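You operate a simulated robot arm through the tools that you are given. There is no shell and no other tool. Be economical: measure what you need, move in short steps, check, and stop when the job is done.

You are at the controls of a simulated two-armed robot. One attempt, no reset.

TASK
Hold the dustpan and brush the grit off the cupboard top into it.
Fine: tip it into the bucket; put brush and pan back. Set down upright: red hand brush. What is to be rubbed or washed off counts as gone when no trace of it is left.

The check looks at the end state, three seconds after you hand in, the way a careful person would. Anything else that was tipped, shoved, dropped, spilled or broken makes it a failure.

THE ROBOT
Two 7-joint arms with two-finger parallel grippers on one trunk, on a base that drives. Base frame: it is fixed to the floor where the robot stands at the start and does not move with it; the origin is under the middle of the robot, x ahead of it, y to its left, z up. Units: mm, degrees, N and s.
The left shoulder is at the start at [70, 134, 1281], the right one opposite. With the tool pointing down near the work surface each hand reaches from about 100 to 640 mm from the robot's upright axis, wherever it stands, measured 20 degrees to its own side. Places, roughly: grit [500, -200, 900]; red hand brush (16x6x7 cm) [500, 100, 900]. Payload 1.57 kg a hand.
Tool frame (each hand has its own): the origin (TCP) lies between the finger pads and is the grasp point; the fingertips stand 30 mm ahead of it; z points along the fingers, y is the line along which they close. Largest opening 80 mm; finger width 17, thickness 12; the body of the gripper, 40 by 82 mm, starts 80 mm behind the TCP.
Orientation is that of the tool frame in the base frame, as a unit quaternion [w, x, y, z]. With the fingers straight down and closing along the base's y, the tool's x points along the base's -x, its y along +y and its z along -z.

THE INTERFACE
- The arms move only by the tool send_rows. It takes "left_targets", "right_targets" or both (then of equal length, played together; a hand with none holds still); each is text: rows parted by semicolons, each of 7 numbers parted by spaces: the opening, from 0 (shut) to 1 (fully open), then the shift along the tool's x, y, z in mm, then the turn, a rotation vector about the tool's x, y, z in degrees. In form: grip x y z rx ry rz; .... A call has 1 to 12 rows; each row shifts and turns the commanded pose from where the row before left it, along the tool's axes as they then stand. A row lasts 0.2 s, in which the tool goes at most 50 mm and 8.6 degrees; a call with a longer step from one row to the next is refused whole, and so is a gripper value outside its range. A pose out of reach is approached as far as the arm can. The call stops where the force on the tool passes 40 N (or 10 N more than at its start, if that is more) or the arm is blocked; 0.2 s more then pass. Each finger travels about 153 mm/s and halts on what it meets, pressing with about 27 N; the grip force reading is that of the motor and also rises with nothing between the fingers. The clock runs only during rows and for 0.2 s after the last one: add rows that do not move to give the fingers time. It gives the time, the measured TCP pose, the force on the tool (base axes), the opening and the grip force at its end, in the units of the frame above (readings bear some noise), with the torque about the TCP (base axes, N m) and any sound that the robot's microphone picked up.
- Cameras (640 x 400 px; columns grow to the right, rows downward): "scene" is now at [127.8, -38.8, 1520.3]; the picture's right is [-0.40, -0.92, 0.00], its down [-0.48, 0.21, -0.85] and it looks along [0.78, -0.34, -0.53] (base axes); focal length 214 px, centre (320, 200). "left" rides on the left gripper at [72, 6, -122] in its tool frame; the picture's right is [-0.09, 1.00, 0.00], its down [-0.84, -0.08, -0.54] and it looks along [-0.54, -0.05, 0.84] (tool axes); focal length 238 px, centre (320, 200). "right" rides on the right gripper at [72, -7, -122] in its tool frame; the picture's right is [0.09, 1.00, 0.00], its down [-0.84, 0.08, -0.54] and it looks along [-0.54, 0.05, 0.84] (tool axes); focal length 238 px, centre (320, 200). There is no depth. A picture from a camera that has moved, and an enlarged one, comes with that camera's place and axes in the base frame and with its lens. The place of the scene camera against the robot may be out by one fixed shift of up to 12 mm in any direction.
- get_image(camera): a new picture of that camera. The clock stands still meanwhile.
- raise_lower(by): slides the trunk up (or, below 0, down) by that many mm; the arms and the scene camera ride with it, the base frame stays. It gives what a move gives, with no picture.
- roll_base(legs): drives the robot by 1 to 6 legs, each [ahead, left, turn to the left] in mm, mm and degrees, along the robot's own axes; the way and the turn of a leg run together, so that a leg with both is an arc; at most 1500 mm and 180 degrees a leg. The arms and the cameras ride along, it lands a little off, and it stops where it bumps. It gives what a move gives.
- turn_head(pan, tilt): turns the head with the scene camera to pan (to the left, within 86 degrees either way) and tilt (down, from -29 to 69), counted from straight ahead of the robot. It gives what a move gives.
- enlarge(camera, box): a new picture of the part [left, top, right, bottom] of that camera's present view, enlarged. The clock stands still meanwhile.
- hand_in(): hands the job in; it is judged then, once.

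Work in short steps. Places have to be worked out from the pictures, the camera data and where the tool is seen: move nearer, look again, correct. Check each grasp and each placing, and mend what went wrong. You have 120 turns and 92 pictures in all, those below and enlarged ones among them. Open the grippers and draw the arms clear of the work before you hand the job in, unless the task says otherwise; then end with one line.

The tools are called after "Emit:" as a command line: name --argument value ..., lists and objects as JSON in quotes. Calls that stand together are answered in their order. send_rows: Moves the arms, as the interface text tells. Its arguments: {"type":"object","properties":{"left_targets":{"type":"string"},"right_targets":{"type":"string"}},"required":[]} The other tools are called the same way: raise_lower (by) slides the trunk up or down; roll_base (legs) drives the base; turn_head (pan, tilt) turns the head that bears the scene camera; get_image (camera) takes a picture; enlarge (camera, box) takes an enlarged picture of a part of a camera's view; hand_in () hands the job in.

At the start:

```text
t: 0.0
left_position: [390.8, -2.5, 1430.4]
left_tool_rot: [0.001, 0.0, 1.0, -0.001]
left_contact_force: [-0.4, -0.2, -0.5]
left_wrist_torque: [-0.02, 0.0, -0.03]
left_grip_width: 80.1
left_finger_force: 0.0
right_position: [318.4, -461.2, 1436.5]
right_tool_rot: [0.001, 0.0, 1.0, -0.001]
right_contact_force: [-0.4, 0.4, -0.9]
right_wrist_torque: [0.01, 0.0, -0.02]
right_grip_width: 80.1
right_finger_force: 0.1
trunk travel left (down, up): [-855.0, 85.0]
robot x, y, heading: [0.9, -4.4, 0.1]
head pan, tilt: [-23.8, 31.9]
```

scene: 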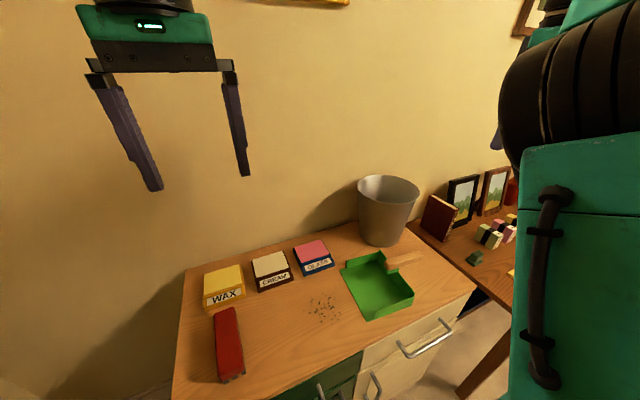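
right: 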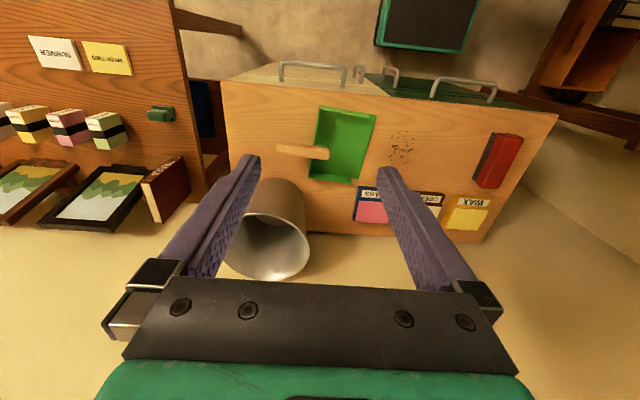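
left: 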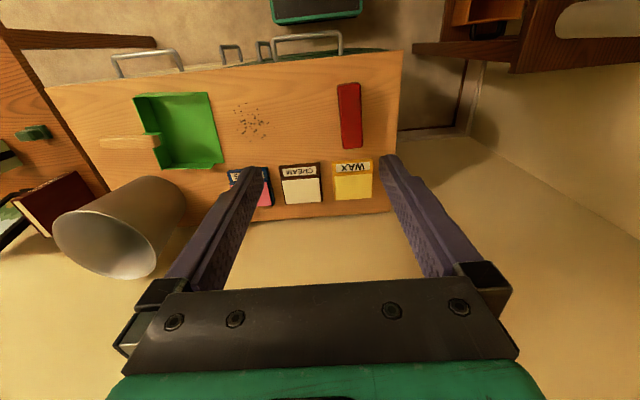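

The grit lies near [483,-203], the brush near [471,69], and the dustpan near [464,-407] with its handle towards -y. I'll look closer at the pan, the brush and the grit.

Emit:
enlarge --camera "scene" --box '[280, 160, 480, 330]'

Emit:
enlarge --camera "scene" --box '[170, 220, 350, 400]'

Emit:
enlarge --camera "left" --box '[60, 60, 400, 220]'

```text
2.35 times, centred on (380, 245) of scene
camera zoom: at [127.8, -38.8, 1520.3], right [-0.4, -0.92, 0.0], down [-0.48, 0.21, -0.85], along [0.78, -0.34, -0.53], focal length 505 px, centre (179, 94)
```

zoom: 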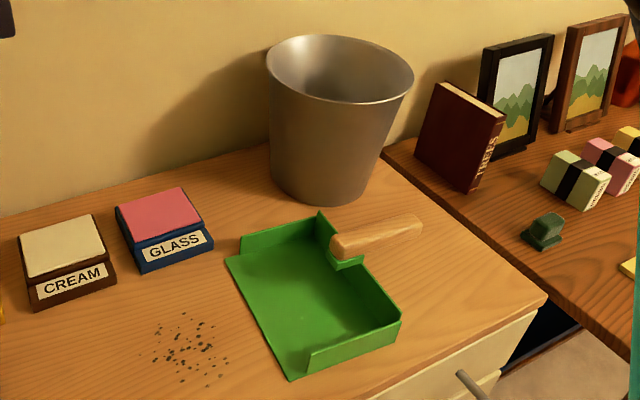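

```text
2.22 times, centred on (260, 310) of scene
camera zoom: at [127.8, -38.8, 1520.3], right [-0.4, -0.92, 0.0], down [-0.48, 0.21, -0.85], along [0.78, -0.34, -0.53], focal length 477 px, centre (453, -44)
```

zoom: 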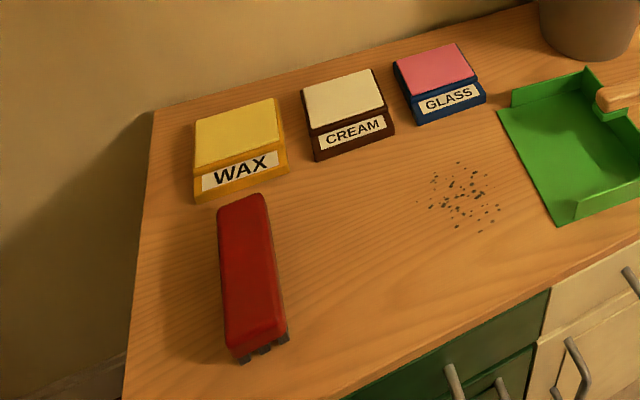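

```text
1.88 times, centred on (230, 140) of left
camera zoom: at [317.2, 4.4, 1551.9], right [0.09, 1.0, 0.0], down [0.84, -0.08, 0.54], along [0.54, -0.05, -0.84], focal length 449 px, centre (489, 313)
```

zoom: 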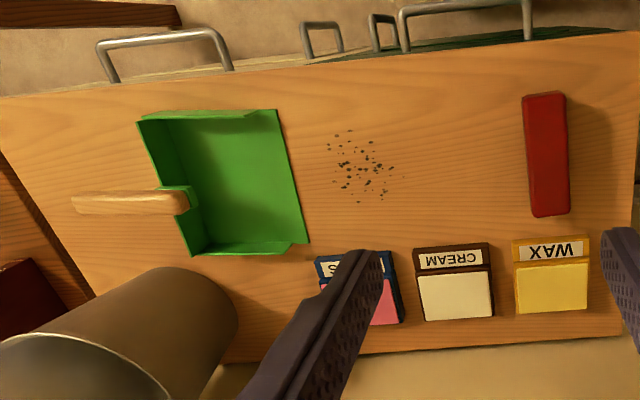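

Pan opening faces +y with its lip at about y=-315, x=394 to 593, and the handle points to -y. The brush stands bristles down, long axis along x. I'll shift the base right so both jobs are in reach.

Emit:
roll_base --legs '[[0, -230, 0]]'

Emit:
turn_head --pan 0 --tilt 50

Emit:
get_image --camera "scene"

```text
t: 1.7
left_position: [389.9, -220.9, 1430.0]
left_tool_rot: [0.001, -0.003, 1.0, -0.002]
left_contact_force: [-0.3, 1.3, -0.5]
left_wrist_torque: [-0.07, 0.03, 0.01]
left_grip_width: 80.1
left_finger_force: 0.1
right_position: [320.3, -679.6, 1436.7]
right_tool_rot: [-0.001, -0.003, 1.0, -0.003]
right_contact_force: [-0.5, 0.4, 0.3]
right_wrist_torque: [-0.04, 0.0, -0.02]
right_grip_width: 80.2
right_finger_force: 0.0
trunk travel left (down, up): [-855.0, 85.0]
robot x, y, heading: [0.5, -228.8, 0.2]
head pan, tilt: [-23.8, 31.9]
```

```text
t: 2.6
left_position: [389.4, -225.9, 1429.5]
left_tool_rot: [0.002, -0.002, 1.0, 0.0]
left_contact_force: [-0.2, -0.1, 0.7]
left_wrist_torque: [0.01, 0.01, -0.02]
left_grip_width: 80.0
left_finger_force: 0.1
right_position: [321.0, -685.3, 1434.9]
right_tool_rot: [0.0, -0.002, 1.0, 0.0]
right_contact_force: [-0.2, 0.0, 0.1]
right_wrist_torque: [-0.02, 0.06, 0.02]
right_grip_width: 79.8
right_finger_force: 0.1
trunk travel left (down, up): [-855.0, 85.0]
robot x, y, heading: [2.2, -224.5, 0.3]
head pan, tilt: [0.0, 50.0]
```

```text
85 pictures are left
camera scene: at [123.3, -228.1, 1493.8], right [0.0, -1.0, 0.0], down [-0.77, 0.0, -0.64], along [0.64, 0.0, -0.77], focal length 214 px, centre (320, 200)
```

scene: 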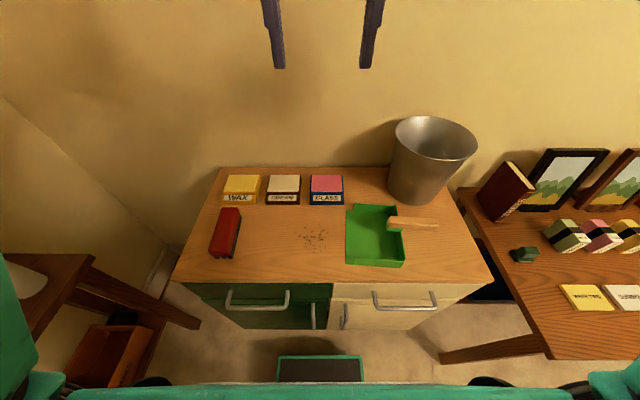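

Send the left hand above the brush, and lower the right hand in free space while turning it 90° about its own axis.

Emit:
send_rows --left_targets "1 -6.6 24 29 0 0 0;1 -6.6 24 29 0 0 0;1 -6.6 24 29 0 0 0;1 -6.6 24 29 0 0 0;1 -6.6 24 29 0 0 0;1 -6.6 24 29 0 0 0;1 -6.6 24 29 0 0 0;1 -6.6 24 29 0 0 0;1 -6.6 24 29 0 0 0;1 -6.6 24 29 0 0 0;1 -6.6 24 29 0 0 0;1 -6.6 24 29 0 0 0" --right_targets "1 0 0 23 0 0 7.5;1 0 0 23 0 0 7.5;1 0 0 23 0 0 7.5;1 0 0 23 0 0 7.5;1 0 0 23 0 0 7.5;1 0 0 23 0 0 7.5;1 0 0 23 0 0 7.5;1 0 0 23 0 0 7.5;1 0 0 23 0 0 7.5;1 0 0 23 0 0 7.5;1 0 0 23 0 0 7.5;1 0 0 23 0 0 7.5"

Emit:
get_image --camera "left"

Emit:
get_image --camera "scene"

```text
t: 5.2
left_position: [471.5, 65.8, 1079.5]
left_tool_rot: [0.002, -0.003, 1.0, -0.001]
left_contact_force: [0.2, 0.3, -0.5]
left_wrist_torque: [0.01, 0.0, -0.01]
left_grip_width: 80.2
left_finger_force: 0.1
right_position: [321.9, -685.7, 1158.5]
right_tool_rot: [0.002, 0.706, 0.709, 0.0]
right_contact_force: [-0.5, 0.2, -0.1]
right_wrist_torque: [0.0, -0.01, -0.01]
right_grip_width: 79.8
right_finger_force: 0.1
trunk travel left (down, up): [-855.0, 85.0]
robot x, y, heading: [-2.8, -225.6, 0.3]
head pan, tilt: [0.0, 50.0]
```

```text
84 pictures are left
camera left: at [398.6, 72.5, 1200.8], right [0.09, 1.0, 0.0], down [0.84, -0.07, 0.54], along [0.54, -0.05, -0.84], focal length 238 px, centre (320, 200)
```

left: 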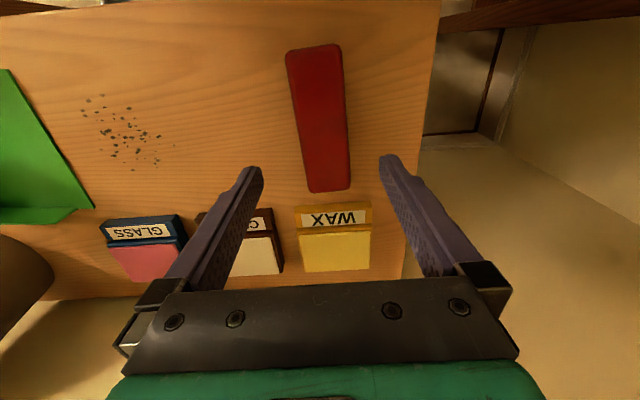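

```text
83 pictures are left
camera scene: at [124.0, -225.7, 1493.7], right [0.0, -1.0, 0.0], down [-0.77, 0.0, -0.64], along [0.64, 0.0, -0.77], focal length 214 px, centre (320, 200)
```

scene: 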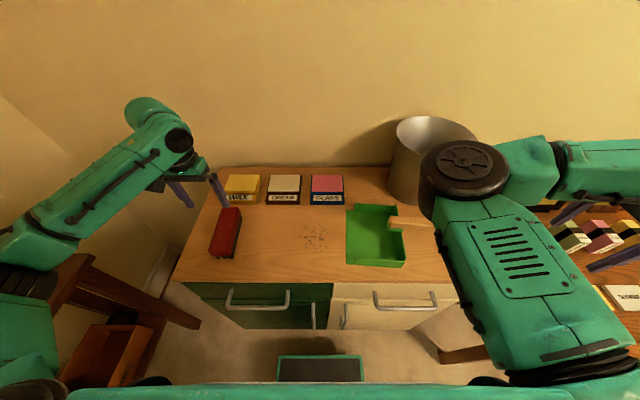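

Brush centre is about [476,66], yawed about 2°. I'll descend to just above it and check the alignment.

Emit:
send_rows --left_targets "1 -2 0 30 0 0 -1;1 -2 0 30 0 0 -1;1 0 0 30 0 0 0;1 0 0 0 0 0 0"

Emit:
get_image --camera "left"

```text
t: 6.2
left_position: [474.3, 61.7, 992.5]
left_tool_rot: [0.001, -0.02, 1.0, -0.001]
left_contact_force: [0.6, 0.7, 0.7]
left_wrist_torque: [-0.01, 0.02, 0.0]
left_grip_width: 80.1
left_finger_force: 0.1
right_position: [320.4, -686.5, 1159.3]
right_tool_rot: [0.001, 0.705, 0.709, -0.001]
right_contact_force: [0.0, -0.1, 0.6]
right_wrist_torque: [0.0, 0.01, -0.03]
right_grip_width: 80.1
right_finger_force: 0.1
trunk travel left (down, up): [-855.0, 85.0]
robot x, y, heading: [2.3, -227.0, 0.3]
head pan, tilt: [0.0, 50.0]
```

```text
82 pictures are left
camera left: at [401.3, 66.3, 1113.8], right [0.05, 1.0, 0.0], down [0.84, -0.04, 0.54], along [0.54, -0.03, -0.84], focal length 238 px, centre (320, 200)
```

left: 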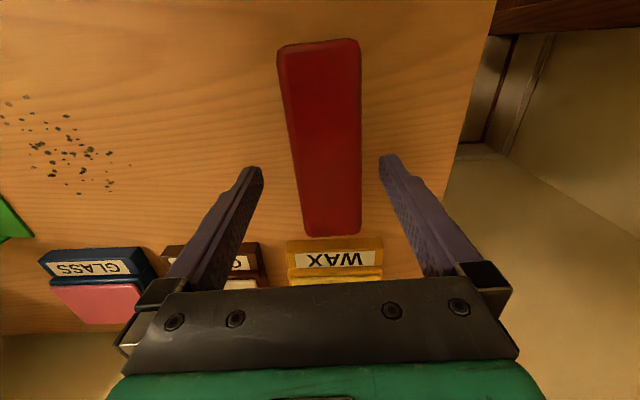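

Brush centre is about [476,67]. I'll shift 5 mm in +y, lower to z≈926 and close.

Emit:
send_rows --left_targets "1 -2 5 0 0 0 0;1 0 0 22 0 0 0;1 0 0 22 0 0 0;1 0 0 22 0 0 0;1 0 0 0 0 0 0;0.5 0 0 0 0 0 0;0.3 0 0 0 0 0 0;0.3 0 0 0 0 0 0"

Emit:
get_image --camera "left"

```text
t: 8.0
left_position: [474.0, 66.8, 926.9]
left_tool_rot: [0.001, -0.02, 1.0, -0.001]
left_contact_force: [0.5, 0.1, 0.6]
left_wrist_torque: [-0.01, -0.03, 0.0]
left_grip_width: 55.6
left_finger_force: 26.4
right_position: [320.3, -685.7, 1159.0]
right_tool_rot: [0.001, 0.706, 0.708, -0.001]
right_contact_force: [0.1, -0.5, 0.0]
right_wrist_torque: [0.02, 0.0, 0.0]
right_grip_width: 80.1
right_finger_force: 0.1
trunk travel left (down, up): [-855.0, 85.0]
robot x, y, heading: [-1.5, -221.8, 0.3]
head pan, tilt: [0.0, 50.0]
```

```text
81 pictures are left
camera left: at [400.7, 71.4, 1049.3], right [0.05, 1.0, 0.0], down [0.84, -0.04, 0.54], along [0.54, -0.03, -0.84], focal length 238 px, centre (320, 200)
```

left: 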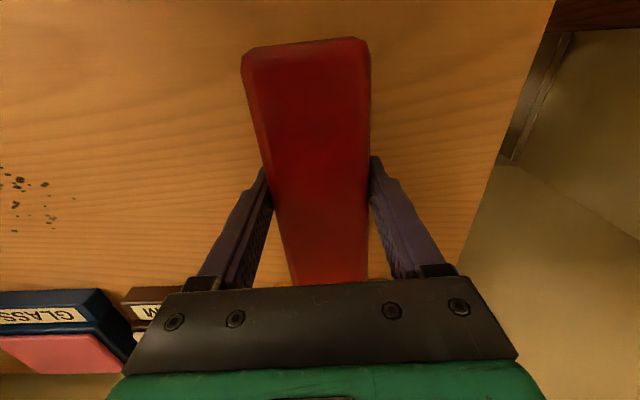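

Brush gripped (55.6 mm). I'll lift it 60 mm clear and bring the right hand above the pan handle near [500,-480] for a look.

Emit:
send_rows --left_targets "0.3 0 0 -12 0 0 0;0.3 0 0 -12 0 0 0;0.3 0 0 -12 0 0 0;0.3 0 0 -12 0 0 0;0.3 0 0 -12 0 0 0;0.3 0 0 0 0 0 0;0.3 0 0 0 0 0 0;0.3 0 0 0 0 0 0" --right_targets "1 29.4 25.7 11 0 0 0;1 29.4 25.7 11 0 0 0;1 29.4 25.7 11 0 0 0;1 29.4 25.7 11 0 0 0;1 29.4 25.7 11 0 0 0;1 29.4 25.7 11 0 0 0;1 29.4 25.7 11 0 0 0;1 0 0 0 0 0 0"

Emit:
get_image --camera "right"

Emit:
get_image --camera "scene"

Emit:
get_image --camera "left"

```text
t: 9.8
left_position: [474.3, 67.9, 986.1]
left_tool_rot: [0.001, -0.019, 1.0, -0.001]
left_contact_force: [0.5, -1.0, -0.5]
left_wrist_torque: [-0.01, 0.03, 0.01]
left_grip_width: 55.7
left_finger_force: 26.9
right_position: [355.2, -613.0, 1125.8]
right_tool_rot: [0.002, 0.704, 0.71, 0.0]
right_contact_force: [-0.1, -0.2, -0.1]
right_wrist_torque: [0.03, 0.04, 0.0]
right_grip_width: 79.7
right_finger_force: 0.0
right hand out of reach, approached as far as the arm can: row 2, 3, 4, 5, 6, 7
trunk travel left (down, up): [-855.0, 85.0]
robot x, y, heading: [0.9, -225.1, -0.0]
head pan, tilt: [0.0, 50.0]
```

```text
80 pictures are left
camera right: at [348.8, -539.2, 1246.8], right [0.99, 0.1, 0.0], down [0.08, -0.84, 0.54], along [0.06, -0.54, -0.84], focal length 238 px, centre (320, 200)
```

right: 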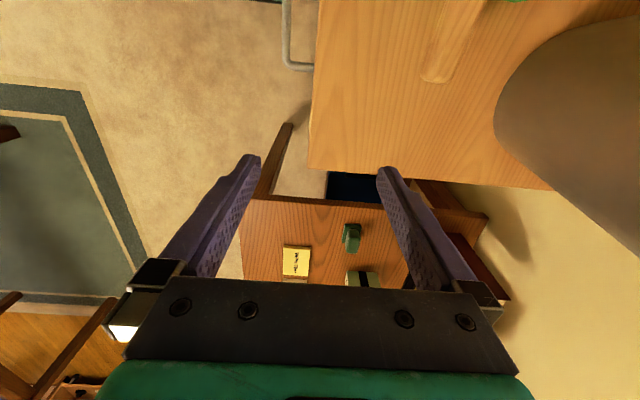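

```text
79 pictures are left
camera scene: at [123.6, -226.3, 1493.7], right [0.0, -1.0, 0.0], down [-0.77, 0.0, -0.64], along [0.64, 0.0, -0.77], focal length 214 px, centre (320, 200)
```

scene: 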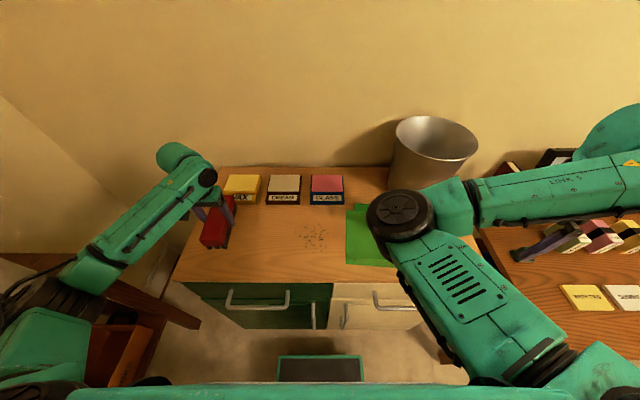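

```text
78 pictures are left
camera left: at [401.7, 72.0, 1108.4], right [0.05, 1.0, 0.0], down [0.84, -0.04, 0.54], along [0.54, -0.03, -0.84], focal length 238 px, centre (320, 200)
```

left: 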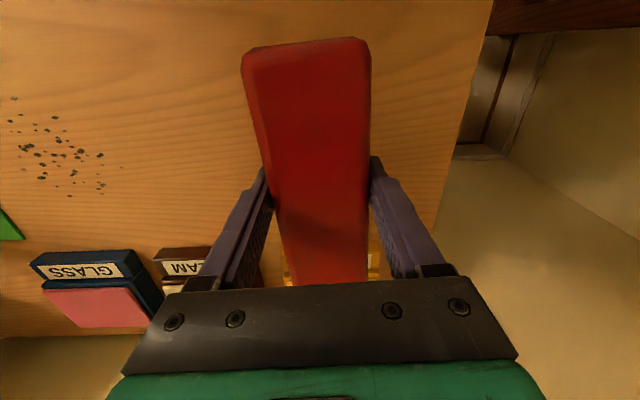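

The right arm ran out of reach in this wrist configuration (elbow inward). I'll turn the hand back the other way, raised a little, and try the opposite wrist turn.

Emit:
send_rows --right_targets "1 0 0 -5 0 0 -8.5;1 0 0 -5 0 0 -8.5;1 0 0 -5 0 0 -8.5;1 0 0 -5 0 0 -8.5;1 0 0 -5 0 0 -8.5;1 0 0 -5 0 0 -8.5;1 0 0 -5 0 0 -8.5;1 0 0 -5 0 0 -8.5;1 0 0 -5 0 0 -8.5;1 0 0 -5 0 0 -8.5;1 0 0 -5 0 0 -5;1 0 0 0 0 0 0"

Emit:
send_rows --right_targets "1 0 0 0 0 0 -8.5;1 0 0 0 0 0 -8.5;1 0 0 0 0 0 -8.5;1 0 0 0 0 0 -8.5;1 0 0 0 0 0 -8.5;1 0 0 0 0 0 -8.5;1 0 0 0 0 0 -8.5;1 0 0 0 0 0 -8.5;1 0 0 0 0 0 -8.5;1 0 0 0 0 0 -8.5;1 0 0 0 0 0 -5;1 0 0 0 0 0 0"

Emit:
get_image --camera "scene"

```text
t: 12.4
left_position: [474.9, 67.9, 986.0]
left_tool_rot: [0.001, -0.021, 1.0, -0.001]
left_contact_force: [0.0, 0.1, -2.2]
left_wrist_torque: [-0.01, 0.0, 0.0]
left_grip_width: 55.4
left_finger_force: 26.9
right_position: [358.1, -613.1, 1180.7]
right_tool_rot: [0.0, -0.003, 1.0, -0.001]
right_contact_force: [0.8, 0.6, 0.1]
right_wrist_torque: [0.02, -0.01, -0.02]
right_grip_width: 80.0
right_finger_force: 0.0
trunk travel left (down, up): [-855.0, 85.0]
robot x, y, heading: [-3.2, -223.8, 0.2]
head pan, tilt: [0.0, 50.0]
```

```text
t: 15.0
left_position: [474.3, 67.4, 986.7]
left_tool_rot: [0.001, -0.02, 1.0, -0.001]
left_contact_force: [-0.3, -0.1, 0.0]
left_wrist_torque: [0.02, 0.03, 0.02]
left_grip_width: 55.8
left_finger_force: 27.0
right_position: [357.5, -614.0, 1180.5]
right_tool_rot: [0.001, 0.71, -0.705, 0.0]
right_contact_force: [0.8, -0.5, 0.2]
right_wrist_torque: [0.03, -0.04, 0.01]
right_grip_width: 79.9
right_finger_force: 0.2
trunk travel left (down, up): [-855.0, 85.0]
robot x, y, heading: [0.6, -224.7, 0.3]
head pan, tilt: [0.0, 50.0]
```

```text
77 pictures are left
camera scene: at [123.7, -226.5, 1493.7], right [0.0, -1.0, 0.0], down [-0.77, 0.0, -0.64], along [0.64, 0.0, -0.77], focal length 214 px, centre (320, 200)
```

scene: 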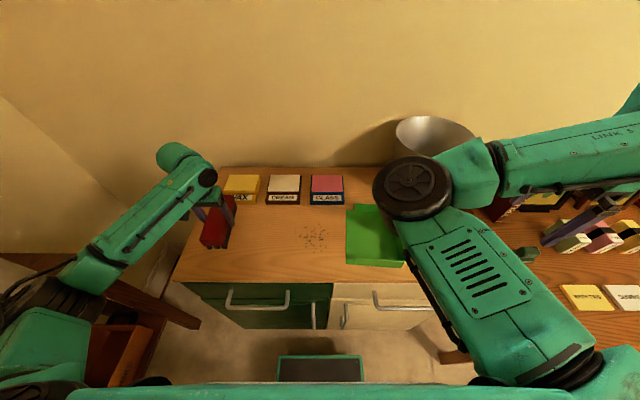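

Now in the opposite wrist turn; try moving to above the handle again.

Emit:
send_rows --right_targets "1 -22 -24 10 0 0 0;1 -22 -24 10 0 0 0;1 -22 -24 10 0 0 0;1 -22 -24 10 0 0 0;1 -22 -24 10 0 0 0;1 -22 -24 10 0 0 0;1 0 0 0 0 0 0"

Emit:
get_image --camera "right"

Emit:
get_image --camera "scene"

```text
t: 16.6
left_position: [473.9, 66.9, 987.5]
left_tool_rot: [0.001, -0.02, 1.0, -0.002]
left_contact_force: [-0.4, -0.2, -1.6]
left_wrist_torque: [-0.01, 0.01, 0.0]
left_grip_width: 55.7
left_finger_force: 26.8
right_position: [517.8, -517.7, 1120.2]
right_tool_rot: [0.001, 0.709, -0.706, 0.001]
right_contact_force: [-0.3, 1.1, 0.5]
right_wrist_torque: [0.03, -0.01, 0.02]
right_grip_width: 80.1
right_finger_force: 0.0
right hand out of reach, approached as far as the arm can: row 1, 2, 3, 4
trunk travel left (down, up): [-855.0, 85.0]
robot x, y, heading: [0.7, -226.5, 0.4]
head pan, tilt: [0.0, 50.0]
```

```text
76 pictures are left
camera right: at [525.8, -588.9, 1241.5], right [-1.0, -0.1, 0.0], down [-0.08, 0.84, 0.54], along [-0.05, 0.54, -0.84], focal length 238 px, centre (320, 200)
```

right: 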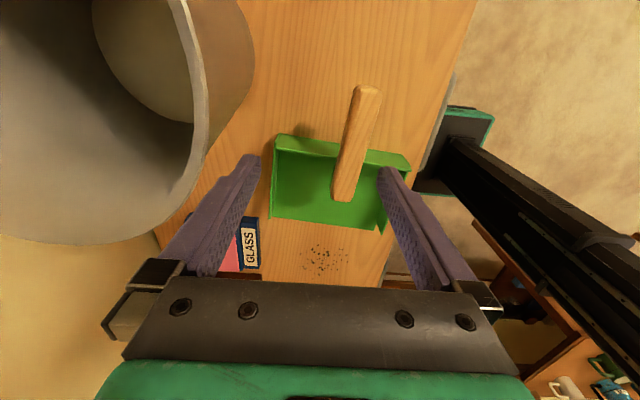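

```text
75 pictures are left
camera scene: at [123.4, -226.7, 1493.7], right [0.0, -1.0, 0.0], down [-0.77, 0.0, -0.64], along [0.64, 0.0, -0.77], focal length 214 px, centre (320, 200)
```

scene: 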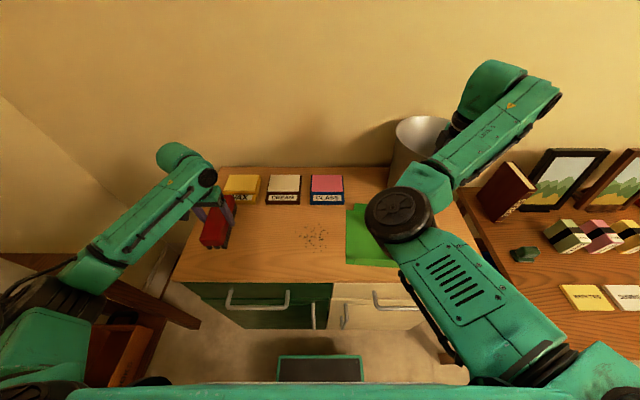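

Triangulating both views puts the handle horizontal at z≈960, x≈474, running y≈-430 to -560. I'll move above it at y=-500 and check.

Emit:
send_rows --right_targets "1 -9 22 0 0 0 0;1 -9 22 0 0 0 0;1 0 0 35 0 0 0;1 0 0 35 0 0 0;1 0 0 0 0 0 0;1 0 0 0 0 0 0"

Emit:
get_image --camera "right"

Emit:
get_image --camera "scene"

```text
t: 18.0
left_position: [474.5, 65.6, 988.2]
left_tool_rot: [0.001, -0.02, 1.0, -0.002]
left_contact_force: [-0.2, 0.0, -1.5]
left_wrist_torque: [0.01, 0.02, -0.02]
left_grip_width: 55.7
left_finger_force: 26.8
right_position: [503.5, -527.3, 1043.2]
right_tool_rot: [0.002, 0.709, -0.705, 0.001]
right_contact_force: [0.0, -0.5, 0.2]
right_wrist_torque: [0.0, -0.04, 0.02]
right_grip_width: 80.1
right_finger_force: 0.1
right hand out of reach, approached as far as the arm can: row 1, 2
trunk travel left (down, up): [-855.0, 85.0]
robot x, y, heading: [2.1, -226.6, 0.6]
head pan, tilt: [0.0, 50.0]
```

```text
74 pictures are left
camera right: at [511.2, -597.0, 1163.5], right [-1.0, -0.1, 0.0], down [-0.08, 0.84, 0.54], along [-0.05, 0.54, -0.84], focal length 238 px, centre (320, 200)
```

right: 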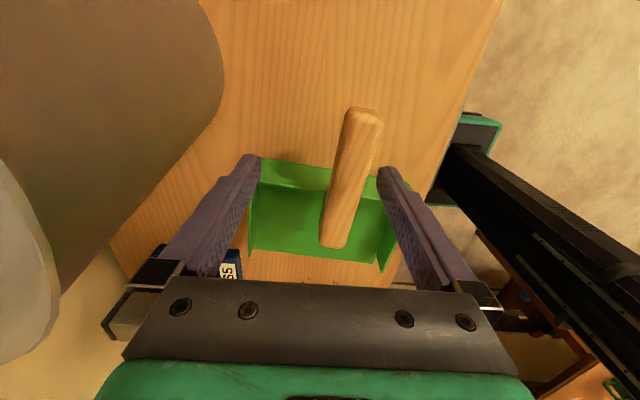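

```text
73 pictures are left
camera scene: at [123.8, -226.5, 1493.7], right [0.0, -1.0, 0.0], down [-0.77, 0.0, -0.64], along [0.64, 0.0, -0.77], focal length 214 px, centre (320, 200)
```

scene: 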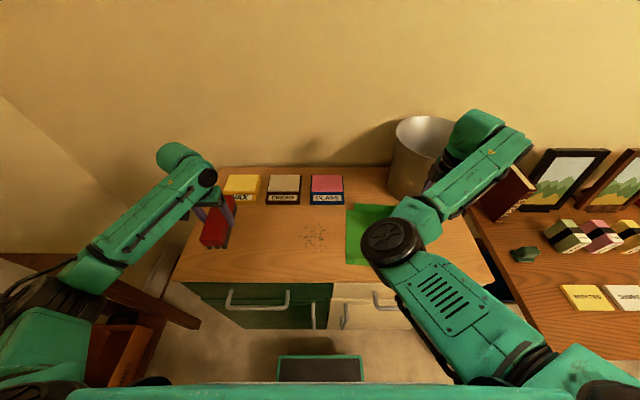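

The -90° wrist turn is at its limit here. I'll raise the hand above the bucket rim and rotate it back through to the +90° turn from this more forward position.

Emit:
send_rows --right_targets "1 0 0 -40 0 0 0;1 0 0 -40 0 0 0;1 0 0 -40 0 0 0;1 0 0 0 0 0 8.5;1 0 0 0 0 0 8.5;1 0 0 0 0 0 8.5;1 0 0 0 0 0 8.5;1 0 0 0 0 0 8.5;1 0 0 0 0 0 8.5;1 0 0 0 0 0 8.5;1 0 0 0 0 0 8.5;1 0 0 0 0 0 8.5"

Emit:
send_rows --right_targets "1 0 0 0 0 0 8.5;1 0 0 0 0 0 8.5;1 0 0 0 0 0 8.5;1 0 0 0 0 0 8.5;1 0 0 0 0 0 8.5;1 0 0 0 0 0 8.5;1 0 0 0 0 0 8.5;1 0 0 0 0 0 8.5;1 0 0 0 0 0 8.5;1 0 0 0 0 0 8.5;1 0 0 0 0 0 8.5;1 0 0 0 0 0 0"

Emit:
get_image --camera "scene"

```text
t: 20.6
left_position: [474.5, 67.8, 987.0]
left_tool_rot: [0.001, -0.019, 1.0, -0.001]
left_contact_force: [-0.4, -0.8, -1.1]
left_wrist_torque: [0.0, 0.02, 0.04]
left_grip_width: 55.7
left_finger_force: 27.1
right_position: [510.3, -532.7, 1161.2]
right_tool_rot: [0.0, -0.119, 0.993, -0.002]
right_contact_force: [-0.8, 0.1, -0.5]
right_wrist_torque: [0.03, -0.01, -0.01]
right_grip_width: 80.1
right_finger_force: 0.0
right hand out of reach, approached as far as the arm can: row 2, 3
trunk travel left (down, up): [-855.0, 85.0]
robot x, y, heading: [0.6, -224.2, 0.4]
head pan, tilt: [0.0, 50.0]
```

```text
t: 23.2
left_position: [475.0, 68.1, 986.3]
left_tool_rot: [0.001, -0.02, 1.0, -0.001]
left_contact_force: [-0.8, 0.0, -1.4]
left_wrist_torque: [0.01, 0.02, 0.04]
left_grip_width: 55.7
left_finger_force: 26.8
right_position: [425.0, -590.4, 1167.8]
right_tool_rot: [0.001, 0.614, 0.79, 0.002]
right_contact_force: [0.5, -0.5, -0.2]
right_wrist_torque: [-0.02, 0.01, 0.0]
right_grip_width: 79.9
right_finger_force: 0.0
right hand out of reach, approached as far as the arm can: row 8, 9, 10, 11
trunk travel left (down, up): [-855.0, 85.0]
robot x, y, heading: [0.1, -226.0, 0.3]
head pan, tilt: [0.0, 50.0]
```

```text
72 pictures are left
camera scene: at [124.2, -226.0, 1493.6], right [0.0, -1.0, 0.0], down [-0.77, 0.0, -0.64], along [0.64, 0.0, -0.77], focal length 214 px, centre (320, 200)
```

scene: 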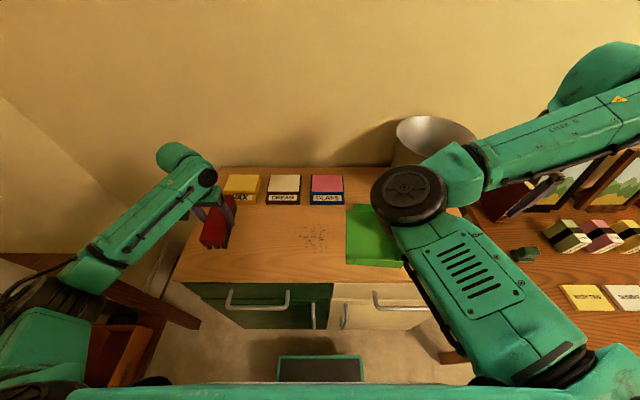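

The wrist range is centred on the robot's heading, so I'll turn the robot right ~35° and shift it left; both hands should then fit. First lift the brush well clear.

Emit:
send_rows --left_targets "0.3 0 0 -40 0 0 0;0.3 0 0 -40 0 0 0;0.3 0 0 -40 0 0 0;0.3 0 0 -40 0 0 0;0.3 10 0 0 0 0 0;0.3 0 0 0 0 0 0"

Emit:
roll_base --legs '[[0, 136, 0], [0, 0, -35]]'

Emit:
turn_head --pan 10 --tilt 50

Emit:
get_image --camera "scene"

```text
t: 24.6
left_position: [463.9, 67.6, 1142.4]
left_tool_rot: [0.001, -0.021, 1.0, -0.001]
left_contact_force: [-0.5, -0.6, -1.3]
left_wrist_torque: [-0.02, 0.0, 0.0]
left_grip_width: 55.4
left_finger_force: 26.8
right_position: [425.7, -589.9, 1168.0]
right_tool_rot: [0.002, 0.613, 0.79, 0.002]
right_contact_force: [0.7, 0.5, 0.5]
right_wrist_torque: [0.01, -0.03, -0.02]
right_grip_width: 80.0
right_finger_force: 0.2
trunk travel left (down, up): [-855.0, 85.0]
robot x, y, heading: [1.4, -227.1, 0.2]
head pan, tilt: [0.0, 50.0]
```

```text
t: 27.6
left_position: [546.9, -124.3, 1142.5]
left_tool_rot: [0.001, 0.291, 0.957, -0.001]
left_contact_force: [-1.1, -0.2, -1.9]
left_wrist_torque: [-0.03, 0.03, 0.01]
left_grip_width: 55.8
left_finger_force: 26.9
right_position: [128.0, -633.8, 1168.0]
right_tool_rot: [0.002, 0.828, 0.561, 0.001]
right_contact_force: [-0.4, -0.4, 0.4]
right_wrist_torque: [0.0, -0.01, 0.0]
right_grip_width: 80.1
right_finger_force: 0.1
trunk travel left (down, up): [-855.0, 85.0]
robot x, y, heading: [-1.7, -88.6, -36.2]
head pan, tilt: [0.0, 50.0]
```

```text
t: 28.3
left_position: [546.6, -124.0, 1143.7]
left_tool_rot: [0.0, 0.29, 0.957, -0.001]
left_contact_force: [-0.1, -0.1, -2.1]
left_wrist_torque: [0.03, 0.0, -0.01]
left_grip_width: 55.6
left_finger_force: 27.1
right_position: [127.4, -633.2, 1168.5]
right_tool_rot: [0.002, 0.828, 0.561, 0.002]
right_contact_force: [0.0, -0.4, 0.4]
right_wrist_torque: [0.01, 0.03, 0.03]
right_grip_width: 79.6
right_finger_force: 0.0
trunk travel left (down, up): [-855.0, 85.0]
robot x, y, heading: [2.6, -86.2, -35.8]
head pan, tilt: [10.0, 50.0]
```

```text
71 pictures are left
camera scene: at [106.1, -153.3, 1493.7], right [-0.44, -0.9, 0.0], down [-0.69, 0.33, -0.64], along [0.58, -0.28, -0.77], focal length 214 px, centre (320, 200)
```

scene: 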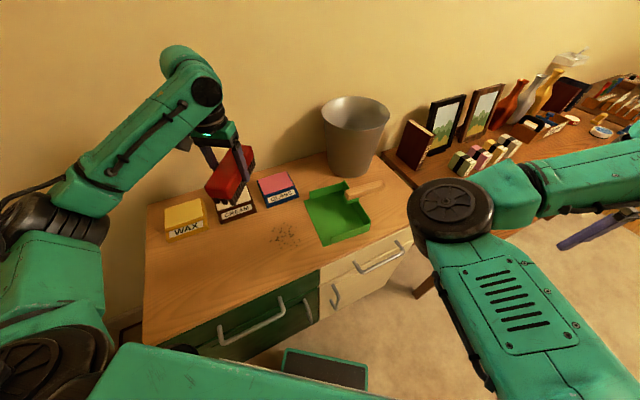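

Rotate the right hand so it closes along x and move toward above the handle.

Emit:
send_rows --right_targets "1 0 0 0 0 0 -7.4;1 0 0 0 0 0 -7.4;1 0 0 0 0 0 -7.4;1 16.6 43 12 0 0 0;1 16.6 43 12 0 0 0;1 16.6 43 12 0 0 0;1 16.6 43 12 0 0 0;1 16.6 43 12 0 0 0;1 16.6 43 12 0 0 0;1 16.6 43 12 0 0 0;1 16.6 43 12 0 0 0;1 0 0 0 0 0 0"

Emit:
get_image --camera "right"

Emit:
get_image --camera "scene"

```text
t: 30.9
left_position: [546.3, -125.2, 1143.0]
left_tool_rot: [0.0, 0.291, 0.957, -0.001]
left_contact_force: [0.6, 0.7, -1.2]
left_wrist_torque: [0.0, -0.01, 0.0]
left_grip_width: 55.7
left_finger_force: 27.1
right_position: [225.8, -631.5, 1121.3]
right_tool_rot: [0.002, 0.703, 0.711, 0.002]
right_contact_force: [0.4, -0.6, -0.3]
right_wrist_torque: [0.02, 0.0, 0.04]
right_grip_width: 80.3
right_finger_force: 0.1
right hand out of reach, approached as far as the arm can: row 4, 5, 6, 7, 8, 9, 10, 11
trunk travel left (down, up): [-855.0, 85.0]
robot x, y, heading: [3.1, -85.6, -35.8]
head pan, tilt: [10.0, 50.0]
```

```text
70 pictures are left
camera right: at [218.8, -558.0, 1241.6], right [0.99, 0.1, 0.01], down [0.08, -0.84, 0.54], along [0.06, -0.54, -0.84], focal length 238 px, centre (320, 200)
```

right: 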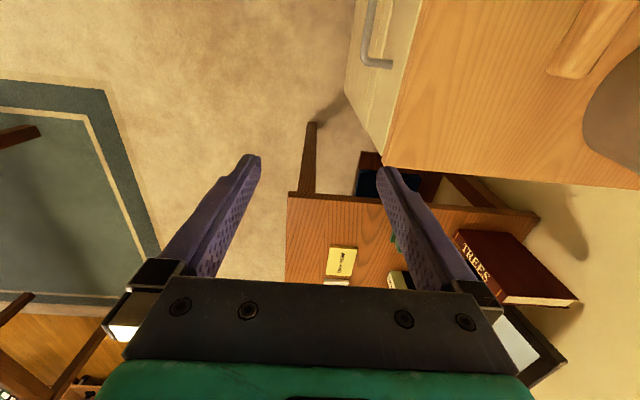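

```text
69 pictures are left
camera scene: at [106.2, -153.1, 1493.7], right [-0.44, -0.9, 0.0], down [-0.69, 0.33, -0.64], along [0.58, -0.28, -0.77], focal length 214 px, centre (320, 200)
```

scene: 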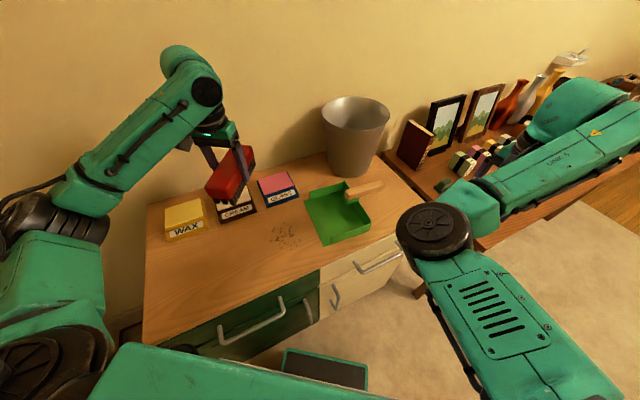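

I mis-set the radius: the handle is at 625 mm from the axis here. I'll probe the wrist range from a comfortable middle spot: neutral wrist, then shift inward.

Emit:
send_rows --right_targets "1 0 0 0 0 0 -7.7;1 0 0 0 0 0 -7.7;1 0 0 0 0 0 -7.7;1 0 0 0 0 0 -7.7;1 0 0 0 0 0 -7.7;1 0 0 0 0 0 -7.7;1 0 0 0 0 0 -7.7;1 0 40 0 0 0 0;1 0 40 0 0 0 0;1 0 40 0 0 0 0;1 0 40 0 0 0 0;1 0 0 0 0 0 0"

Emit:
send_rows --right_targets "1 0 0 0 0 0 7.7;1 0 0 0 0 0 7.7;1 0 0 0 0 0 7.7;1 0 0 0 0 0 7.7;1 0 0 0 0 0 7.7;1 0 0 0 0 0 7.7;1 0 0 0 0 0 7.7;1 0 0 0 0 0 0"

Emit:
get_image --camera "scene"

```text
t: 33.5
left_position: [546.6, -125.2, 1142.3]
left_tool_rot: [0.0, 0.291, 0.957, -0.001]
left_contact_force: [-0.3, 0.2, -2.4]
left_wrist_torque: [0.02, -0.03, 0.01]
left_grip_width: 55.6
left_finger_force: 27.3
right_position: [351.5, -567.1, 1109.6]
right_tool_rot: [0.003, 0.306, 0.952, 0.001]
right_contact_force: [0.5, -0.7, -0.6]
right_wrist_torque: [-0.02, 0.02, 0.01]
right_grip_width: 80.0
right_finger_force: 0.1
right hand out of reach, approached as far as the arm can: row 8, 9, 10, 11
trunk travel left (down, up): [-855.0, 85.0]
robot x, y, heading: [-1.2, -86.4, -35.9]
head pan, tilt: [10.0, 50.0]
```

```text
t: 35.3
left_position: [546.8, -125.8, 1142.1]
left_tool_rot: [0.0, 0.29, 0.957, -0.001]
left_contact_force: [-1.0, -0.1, -2.2]
left_wrist_torque: [0.04, -0.03, 0.01]
left_grip_width: 55.8
left_finger_force: 26.3
right_position: [227.6, -632.1, 1126.2]
right_tool_rot: [0.002, 0.704, 0.711, 0.001]
right_contact_force: [-0.1, -0.9, 0.9]
right_wrist_torque: [-0.01, -0.01, -0.04]
right_grip_width: 80.0
right_finger_force: 0.1
right hand out of reach, approached as far as the arm can: row 4, 5, 6, 7
trunk travel left (down, up): [-855.0, 85.0]
robot x, y, heading: [4.4, -83.4, -35.7]
head pan, tilt: [10.0, 50.0]
```

```text
68 pictures are left
camera scene: at [106.4, -153.1, 1493.7], right [-0.44, -0.9, 0.0], down [-0.69, 0.33, -0.64], along [0.58, -0.28, -0.77], focal length 214 px, centre (320, 200)
```

scene: 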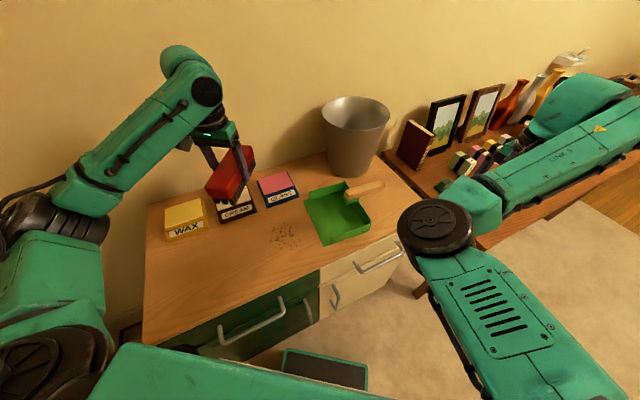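

The stalls look like an inner-fold limit with the hand high relative to the shoulder. I'll raise the trunk, re-place the base at a gentler heading, and then work with the hand lower.

Emit:
roll_base --legs '[[0, 0, 16], [32, -88, 0]]'

Emit:
raise_lower --by 85

Emit:
get_image --camera "right"

Emit:
get_image --camera "scene"

```text
t: 37.4
left_position: [536.7, -70.6, 1142.9]
left_tool_rot: [0.001, 0.161, 0.987, -0.003]
left_contact_force: [0.3, 0.5, -1.3]
left_wrist_torque: [-0.04, 0.0, 0.03]
left_grip_width: 55.8
left_finger_force: 27.0
right_position: [362.1, -643.5, 1128.7]
right_tool_rot: [0.004, 0.603, 0.798, 0.001]
right_contact_force: [-0.3, -0.2, 0.1]
right_wrist_torque: [-0.01, 0.03, 0.0]
right_grip_width: 79.7
right_finger_force: 0.0
trunk travel left (down, up): [-855.0, 85.0]
robot x, y, heading: [1.2, -184.1, -20.7]
head pan, tilt: [10.0, 50.0]
```

```text
t: 38.6
left_position: [534.9, -73.5, 1228.2]
left_tool_rot: [0.0, 0.161, 0.987, -0.001]
left_contact_force: [-0.3, -0.5, -0.9]
left_wrist_torque: [0.02, 0.04, 0.02]
left_grip_width: 55.6
left_finger_force: 27.0
right_position: [360.1, -647.0, 1212.0]
right_tool_rot: [0.002, 0.603, 0.798, 0.002]
right_contact_force: [-0.7, 0.2, 0.3]
right_wrist_torque: [0.01, 0.04, -0.03]
right_grip_width: 80.1
right_finger_force: 0.2
trunk travel left (down, up): [-940.0, 0.0]
robot x, y, heading: [0.6, -181.0, -20.7]
head pan, tilt: [10.0, 50.0]
```

```text
67 pictures are left
camera right: at [335.4, -577.9, 1331.8], right [0.93, 0.36, 0.01], down [0.3, -0.78, 0.54], along [0.2, -0.51, -0.84], focal length 238 px, centre (320, 200)
```

right: 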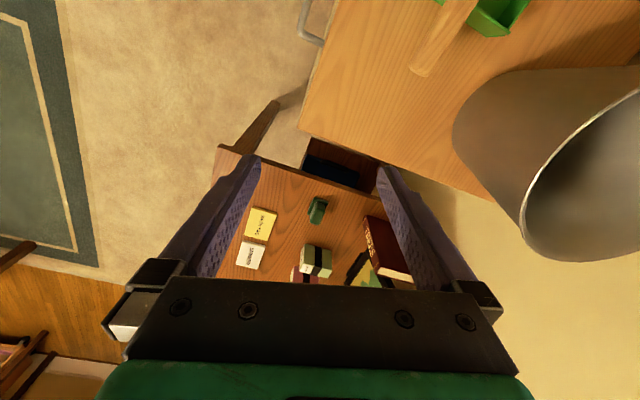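

```text
66 pictures are left
camera scene: at [117.6, -215.0, 1578.7], right [-0.18, -0.98, 0.0], down [-0.75, 0.14, -0.64], along [0.63, -0.12, -0.77], focal length 214 px, centre (320, 200)
```

scene: 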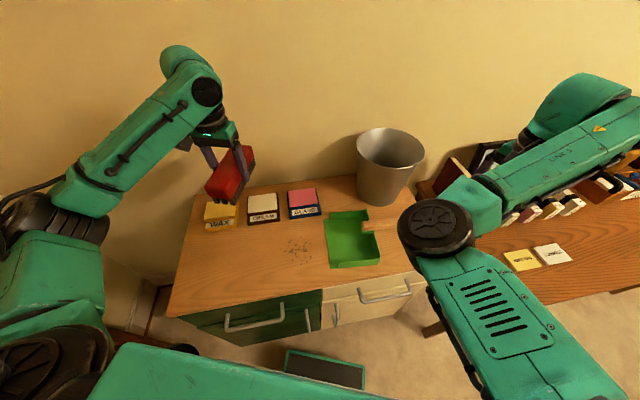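

Lower the right hand, align the wrist with the handle, and move over it.

Emit:
send_rows --right_targets "1 0 0 45 0 0 0;1 0 0 45 0 0 0;1 0 0 45 0 0 0;1 0 0 40 0 0 0;1 0 0 0 0 0 6;1 0 0 0 0 0 6;1 0 0 0 0 0 6;1 34 28 0 0 0 0;1 34 28 0 0 0 0;1 34 28 0 0 0 0;1 34 28 0 0 0 0;1 0 0 0 0 0 0"

Emit:
get_image --camera "right"

Emit:
get_image --camera "scene"

```text
t: 41.2
left_position: [535.2, -75.4, 1227.6]
left_tool_rot: [0.0, 0.161, 0.987, -0.001]
left_contact_force: [-0.3, -0.2, -1.1]
left_wrist_torque: [0.04, -0.01, -0.03]
left_grip_width: 55.8
left_finger_force: 27.2
right_position: [337.5, -663.0, 1049.0]
right_tool_rot: [0.004, 0.646, 0.763, -0.001]
right_contact_force: [-1.0, -0.3, -0.2]
right_wrist_torque: [0.02, 0.0, 0.01]
right_grip_width: 80.0
right_finger_force: 0.1
right hand out of reach, approached as far as the arm can: row 1, 2, 3, 5, 6, 7, 8, 9, 10, 11
trunk travel left (down, up): [-940.0, 0.0]
robot x, y, heading: [-1.7, -187.8, -20.7]
head pan, tilt: [10.0, 50.0]
```

```text
65 pictures are left
camera right: at [320.0, -591.1, 1168.6], right [0.97, 0.25, 0.0], down [0.21, -0.81, 0.55], along [0.14, -0.53, -0.84], focal length 238 px, centre (320, 200)
```

right: 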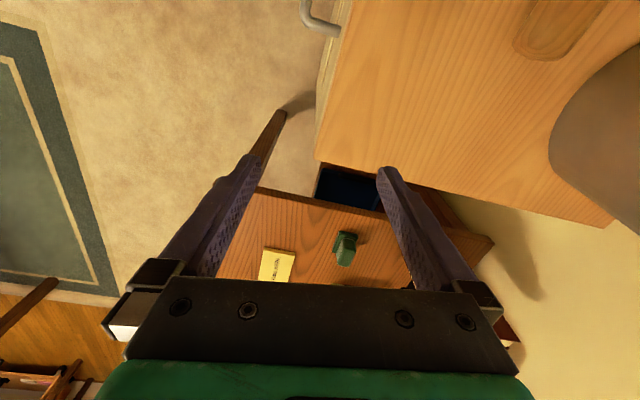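

```text
64 pictures are left
camera scene: at [118.0, -216.6, 1578.6], right [-0.18, -0.98, 0.0], down [-0.75, 0.14, -0.64], along [0.63, -0.12, -0.77], focal length 214 px, centre (320, 200)
```

scene: 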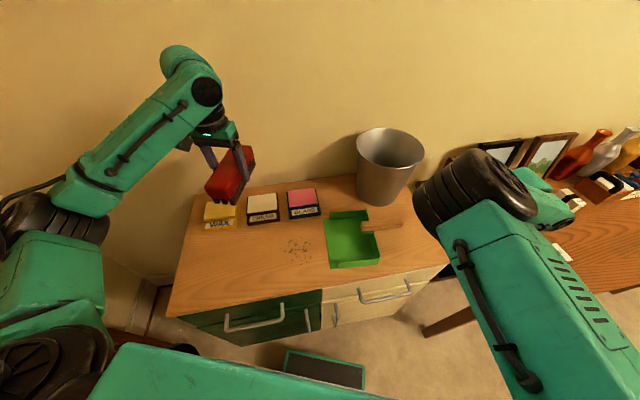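

The right arm does reach the -90° wrist turn at this outer spot (it did earlier), so I can place it by moving the base. I'll go back to that wrist turn here in free air and then test the tipping tilt before touching the pan.

Emit:
send_rows --right_targets "1 0 0 0 0 0 -8.5;1 0 0 0 0 0 -8.5;1 0 0 0 0 0 -8.5;1 0 0 0 0 0 -8.5;1 0 0 0 0 0 -8.5;1 0 0 0 0 0 -8.5;1 0 0 0 0 0 -8.5;1 0 0 0 0 0 -8.5;1 0 0 0 0 0 -8.5;1 0 0 0 0 0 -8.5;1 0 0 0 0 0 -8.5;1 0 0 0 0 0 -8.5"

Emit:
send_rows --right_targets "1 0 0 0 0 0 -8.5;1 0 0 0 0 0 -8.5;1 0 0 0 0 0 -8.5;1 0 0 0 0 0 -8.5;1 0 0 0 0 0 -8.5;1 0 0 0 0 0 -8.5;1 0 0 0 0 0 0"

Emit:
get_image --camera "scene"

```text
t: 43.8
left_position: [536.4, -75.1, 1227.6]
left_tool_rot: [0.001, 0.161, 0.987, -0.001]
left_contact_force: [0.1, 0.2, -2.0]
left_wrist_torque: [-0.02, 0.0, 0.01]
left_grip_width: 55.5
left_finger_force: 26.5
right_position: [334.1, -662.5, 1045.8]
right_tool_rot: [0.003, -0.188, 0.982, -0.004]
right_contact_force: [0.9, -0.2, -0.3]
right_wrist_torque: [-0.04, 0.03, 0.0]
right_grip_width: 80.0
right_finger_force: 0.1
trunk travel left (down, up): [-940.0, 0.0]
robot x, y, heading: [0.8, -182.3, -20.8]
head pan, tilt: [10.0, 50.0]
```

```text
t: 45.4
left_position: [536.1, -75.4, 1227.3]
left_tool_rot: [0.001, 0.161, 0.987, -0.001]
left_contact_force: [-0.2, 0.2, -1.7]
left_wrist_torque: [0.02, 0.0, 0.03]
left_grip_width: 55.6
left_finger_force: 27.2
right_position: [334.2, -664.2, 1044.9]
right_tool_rot: [0.001, -0.592, 0.806, -0.004]
right_contact_force: [0.3, -0.2, 0.1]
right_wrist_torque: [0.02, -0.02, -0.02]
right_grip_width: 80.3
right_finger_force: 0.1
trunk travel left (down, up): [-940.0, 0.0]
robot x, y, heading: [-1.8, -183.3, -20.7]
head pan, tilt: [10.0, 50.0]
```

```text
63 pictures are left
camera scene: at [117.5, -216.1, 1578.7], right [-0.18, -0.98, 0.0], down [-0.75, 0.14, -0.64], along [0.63, -0.12, -0.77], focal length 214 px, centre (320, 200)
```

scene: 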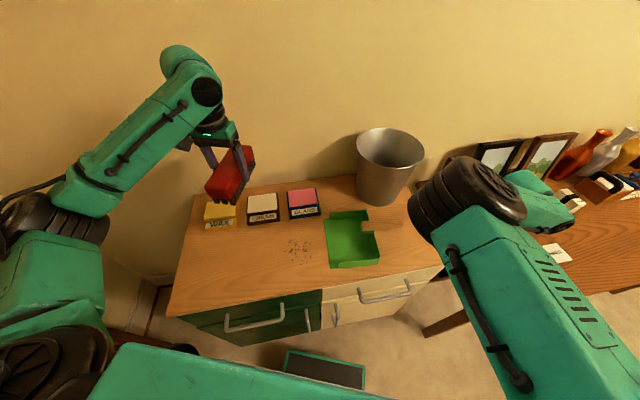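

Exact now, with the elbow swung higher. Test moving inward from here by 80 mm.

Emit:
send_rows --right_targets "1 -27 0 0 0 0 0;1 -27 0 0 0 0 0;1 -27 0 0 0 0 0;1 0 0 0 0 0 0"

```text
t: 46.4
left_position: [536.1, -75.4, 1227.8]
left_tool_rot: [0.0, 0.16, 0.987, -0.001]
left_contact_force: [0.4, -0.5, -2.0]
left_wrist_torque: [0.03, -0.02, -0.01]
left_grip_width: 55.8
left_finger_force: 26.5
right_position: [360.9, -587.7, 1047.4]
right_tool_rot: [0.001, -0.591, 0.807, -0.005]
right_contact_force: [-0.1, 0.6, -0.1]
right_wrist_torque: [-0.01, 0.0, -0.01]
right_grip_width: 79.9
right_finger_force: 0.1
trunk travel left (down, up): [-940.0, 0.0]
robot x, y, heading: [-1.9, -177.9, -20.6]
head pan, tilt: [10.0, 50.0]
```

The new elbow posture is free. Finish the alignment and move above the handle at about [471,-515].

Emit:
send_rows --right_targets "1 0 0 0 0 0 -7;1 0 0 0 0 0 -7;1 -18 -28 0 0 0 0;1 -18 -28 0 0 0 0;1 -18 -28 0 0 0 0;1 -18 -28 0 0 0 0;1 0 0 0 0 0 0"

Emit:
get_image --camera "right"

```text
t: 48.0
left_position: [535.6, -75.5, 1228.0]
left_tool_rot: [0.001, 0.161, 0.987, -0.001]
left_contact_force: [0.1, -0.5, -1.6]
left_wrist_torque: [-0.04, -0.01, 0.01]
left_grip_width: 55.8
left_finger_force: 26.3
right_position: [476.1, -521.4, 1043.3]
right_tool_rot: [0.001, -0.685, 0.728, -0.003]
right_contact_force: [0.3, -0.4, -0.5]
right_wrist_torque: [0.0, -0.02, -0.01]
right_grip_width: 79.9
right_finger_force: 0.0
trunk travel left (down, up): [-940.0, 0.0]
robot x, y, heading: [-1.3, -182.8, -20.4]
head pan, tilt: [10.0, 50.0]
```

```text
62 pictures are left
camera right: at [478.8, -591.4, 1164.2], right [-1.0, -0.03, -0.01], down [-0.03, 0.84, 0.54], along [-0.01, 0.54, -0.84], focal length 238 px, centre (320, 200)
```

right: 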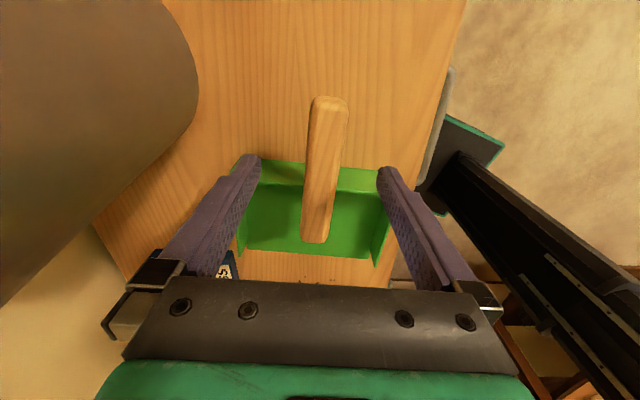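

Handle centred under the hand. Lower to z≈957 and close.

Emit:
send_rows --right_targets "1 -6 1.5 29 0 0 0;1 0 0 29 0 0 0;1 0 0 28 0 0 0;1 0 0 0 0 0 0;0.5 0 0 0 0 0 0;0.2 0 0 0 0 0 0;0.05 0 0 0 0 0 0;0.05 0 0 0 0 0 0"

Emit:
get_image --camera "right"

Emit:
get_image --camera "scene"

```text
t: 49.8
left_position: [536.6, -73.3, 1228.2]
left_tool_rot: [0.001, 0.161, 0.987, -0.001]
left_contact_force: [-0.9, 0.8, -1.9]
left_wrist_torque: [-0.01, 0.01, -0.02]
left_grip_width: 55.7
left_finger_force: 26.6
right_position: [474.8, -512.8, 956.7]
right_tool_rot: [0.001, -0.685, 0.729, -0.005]
right_contact_force: [-0.4, 1.8, -0.4]
right_wrist_torque: [-0.21, 0.47, -0.2]
right_grip_width: 29.9
right_finger_force: 27.3
trunk travel left (down, up): [-940.0, 0.0]
robot x, y, heading: [0.8, -180.6, -20.5]
head pan, tilt: [10.0, 50.0]
```

```text
61 pictures are left
camera right: at [476.7, -585.1, 1077.9], right [-1.0, -0.03, -0.01], down [-0.03, 0.84, 0.54], along [-0.01, 0.54, -0.84], focal length 238 px, centre (320, 200)
```

right: 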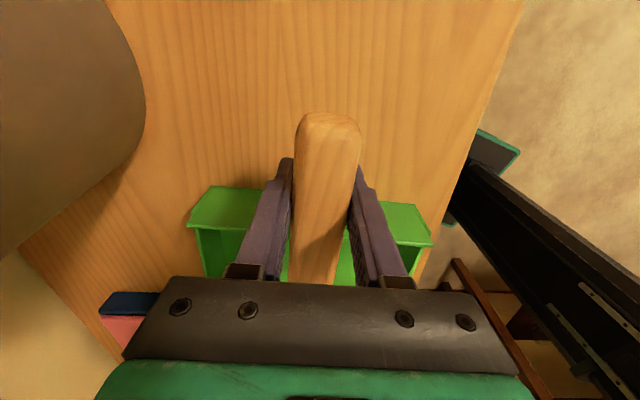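

```text
60 pictures are left
camera scene: at [117.6, -215.5, 1578.7], right [-0.18, -0.98, 0.0], down [-0.75, 0.14, -0.64], along [0.63, -0.12, -0.77], focal length 214 px, centre (320, 200)
```

scene: 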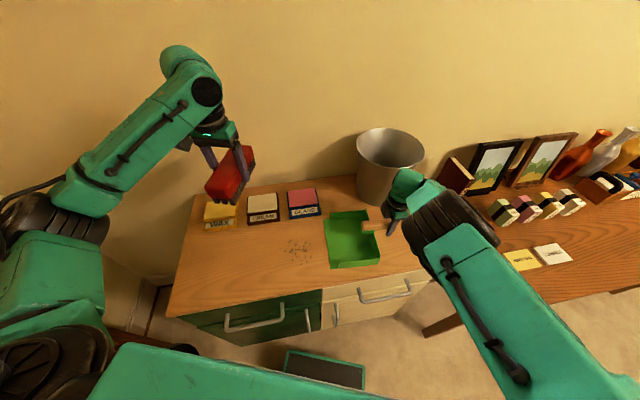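

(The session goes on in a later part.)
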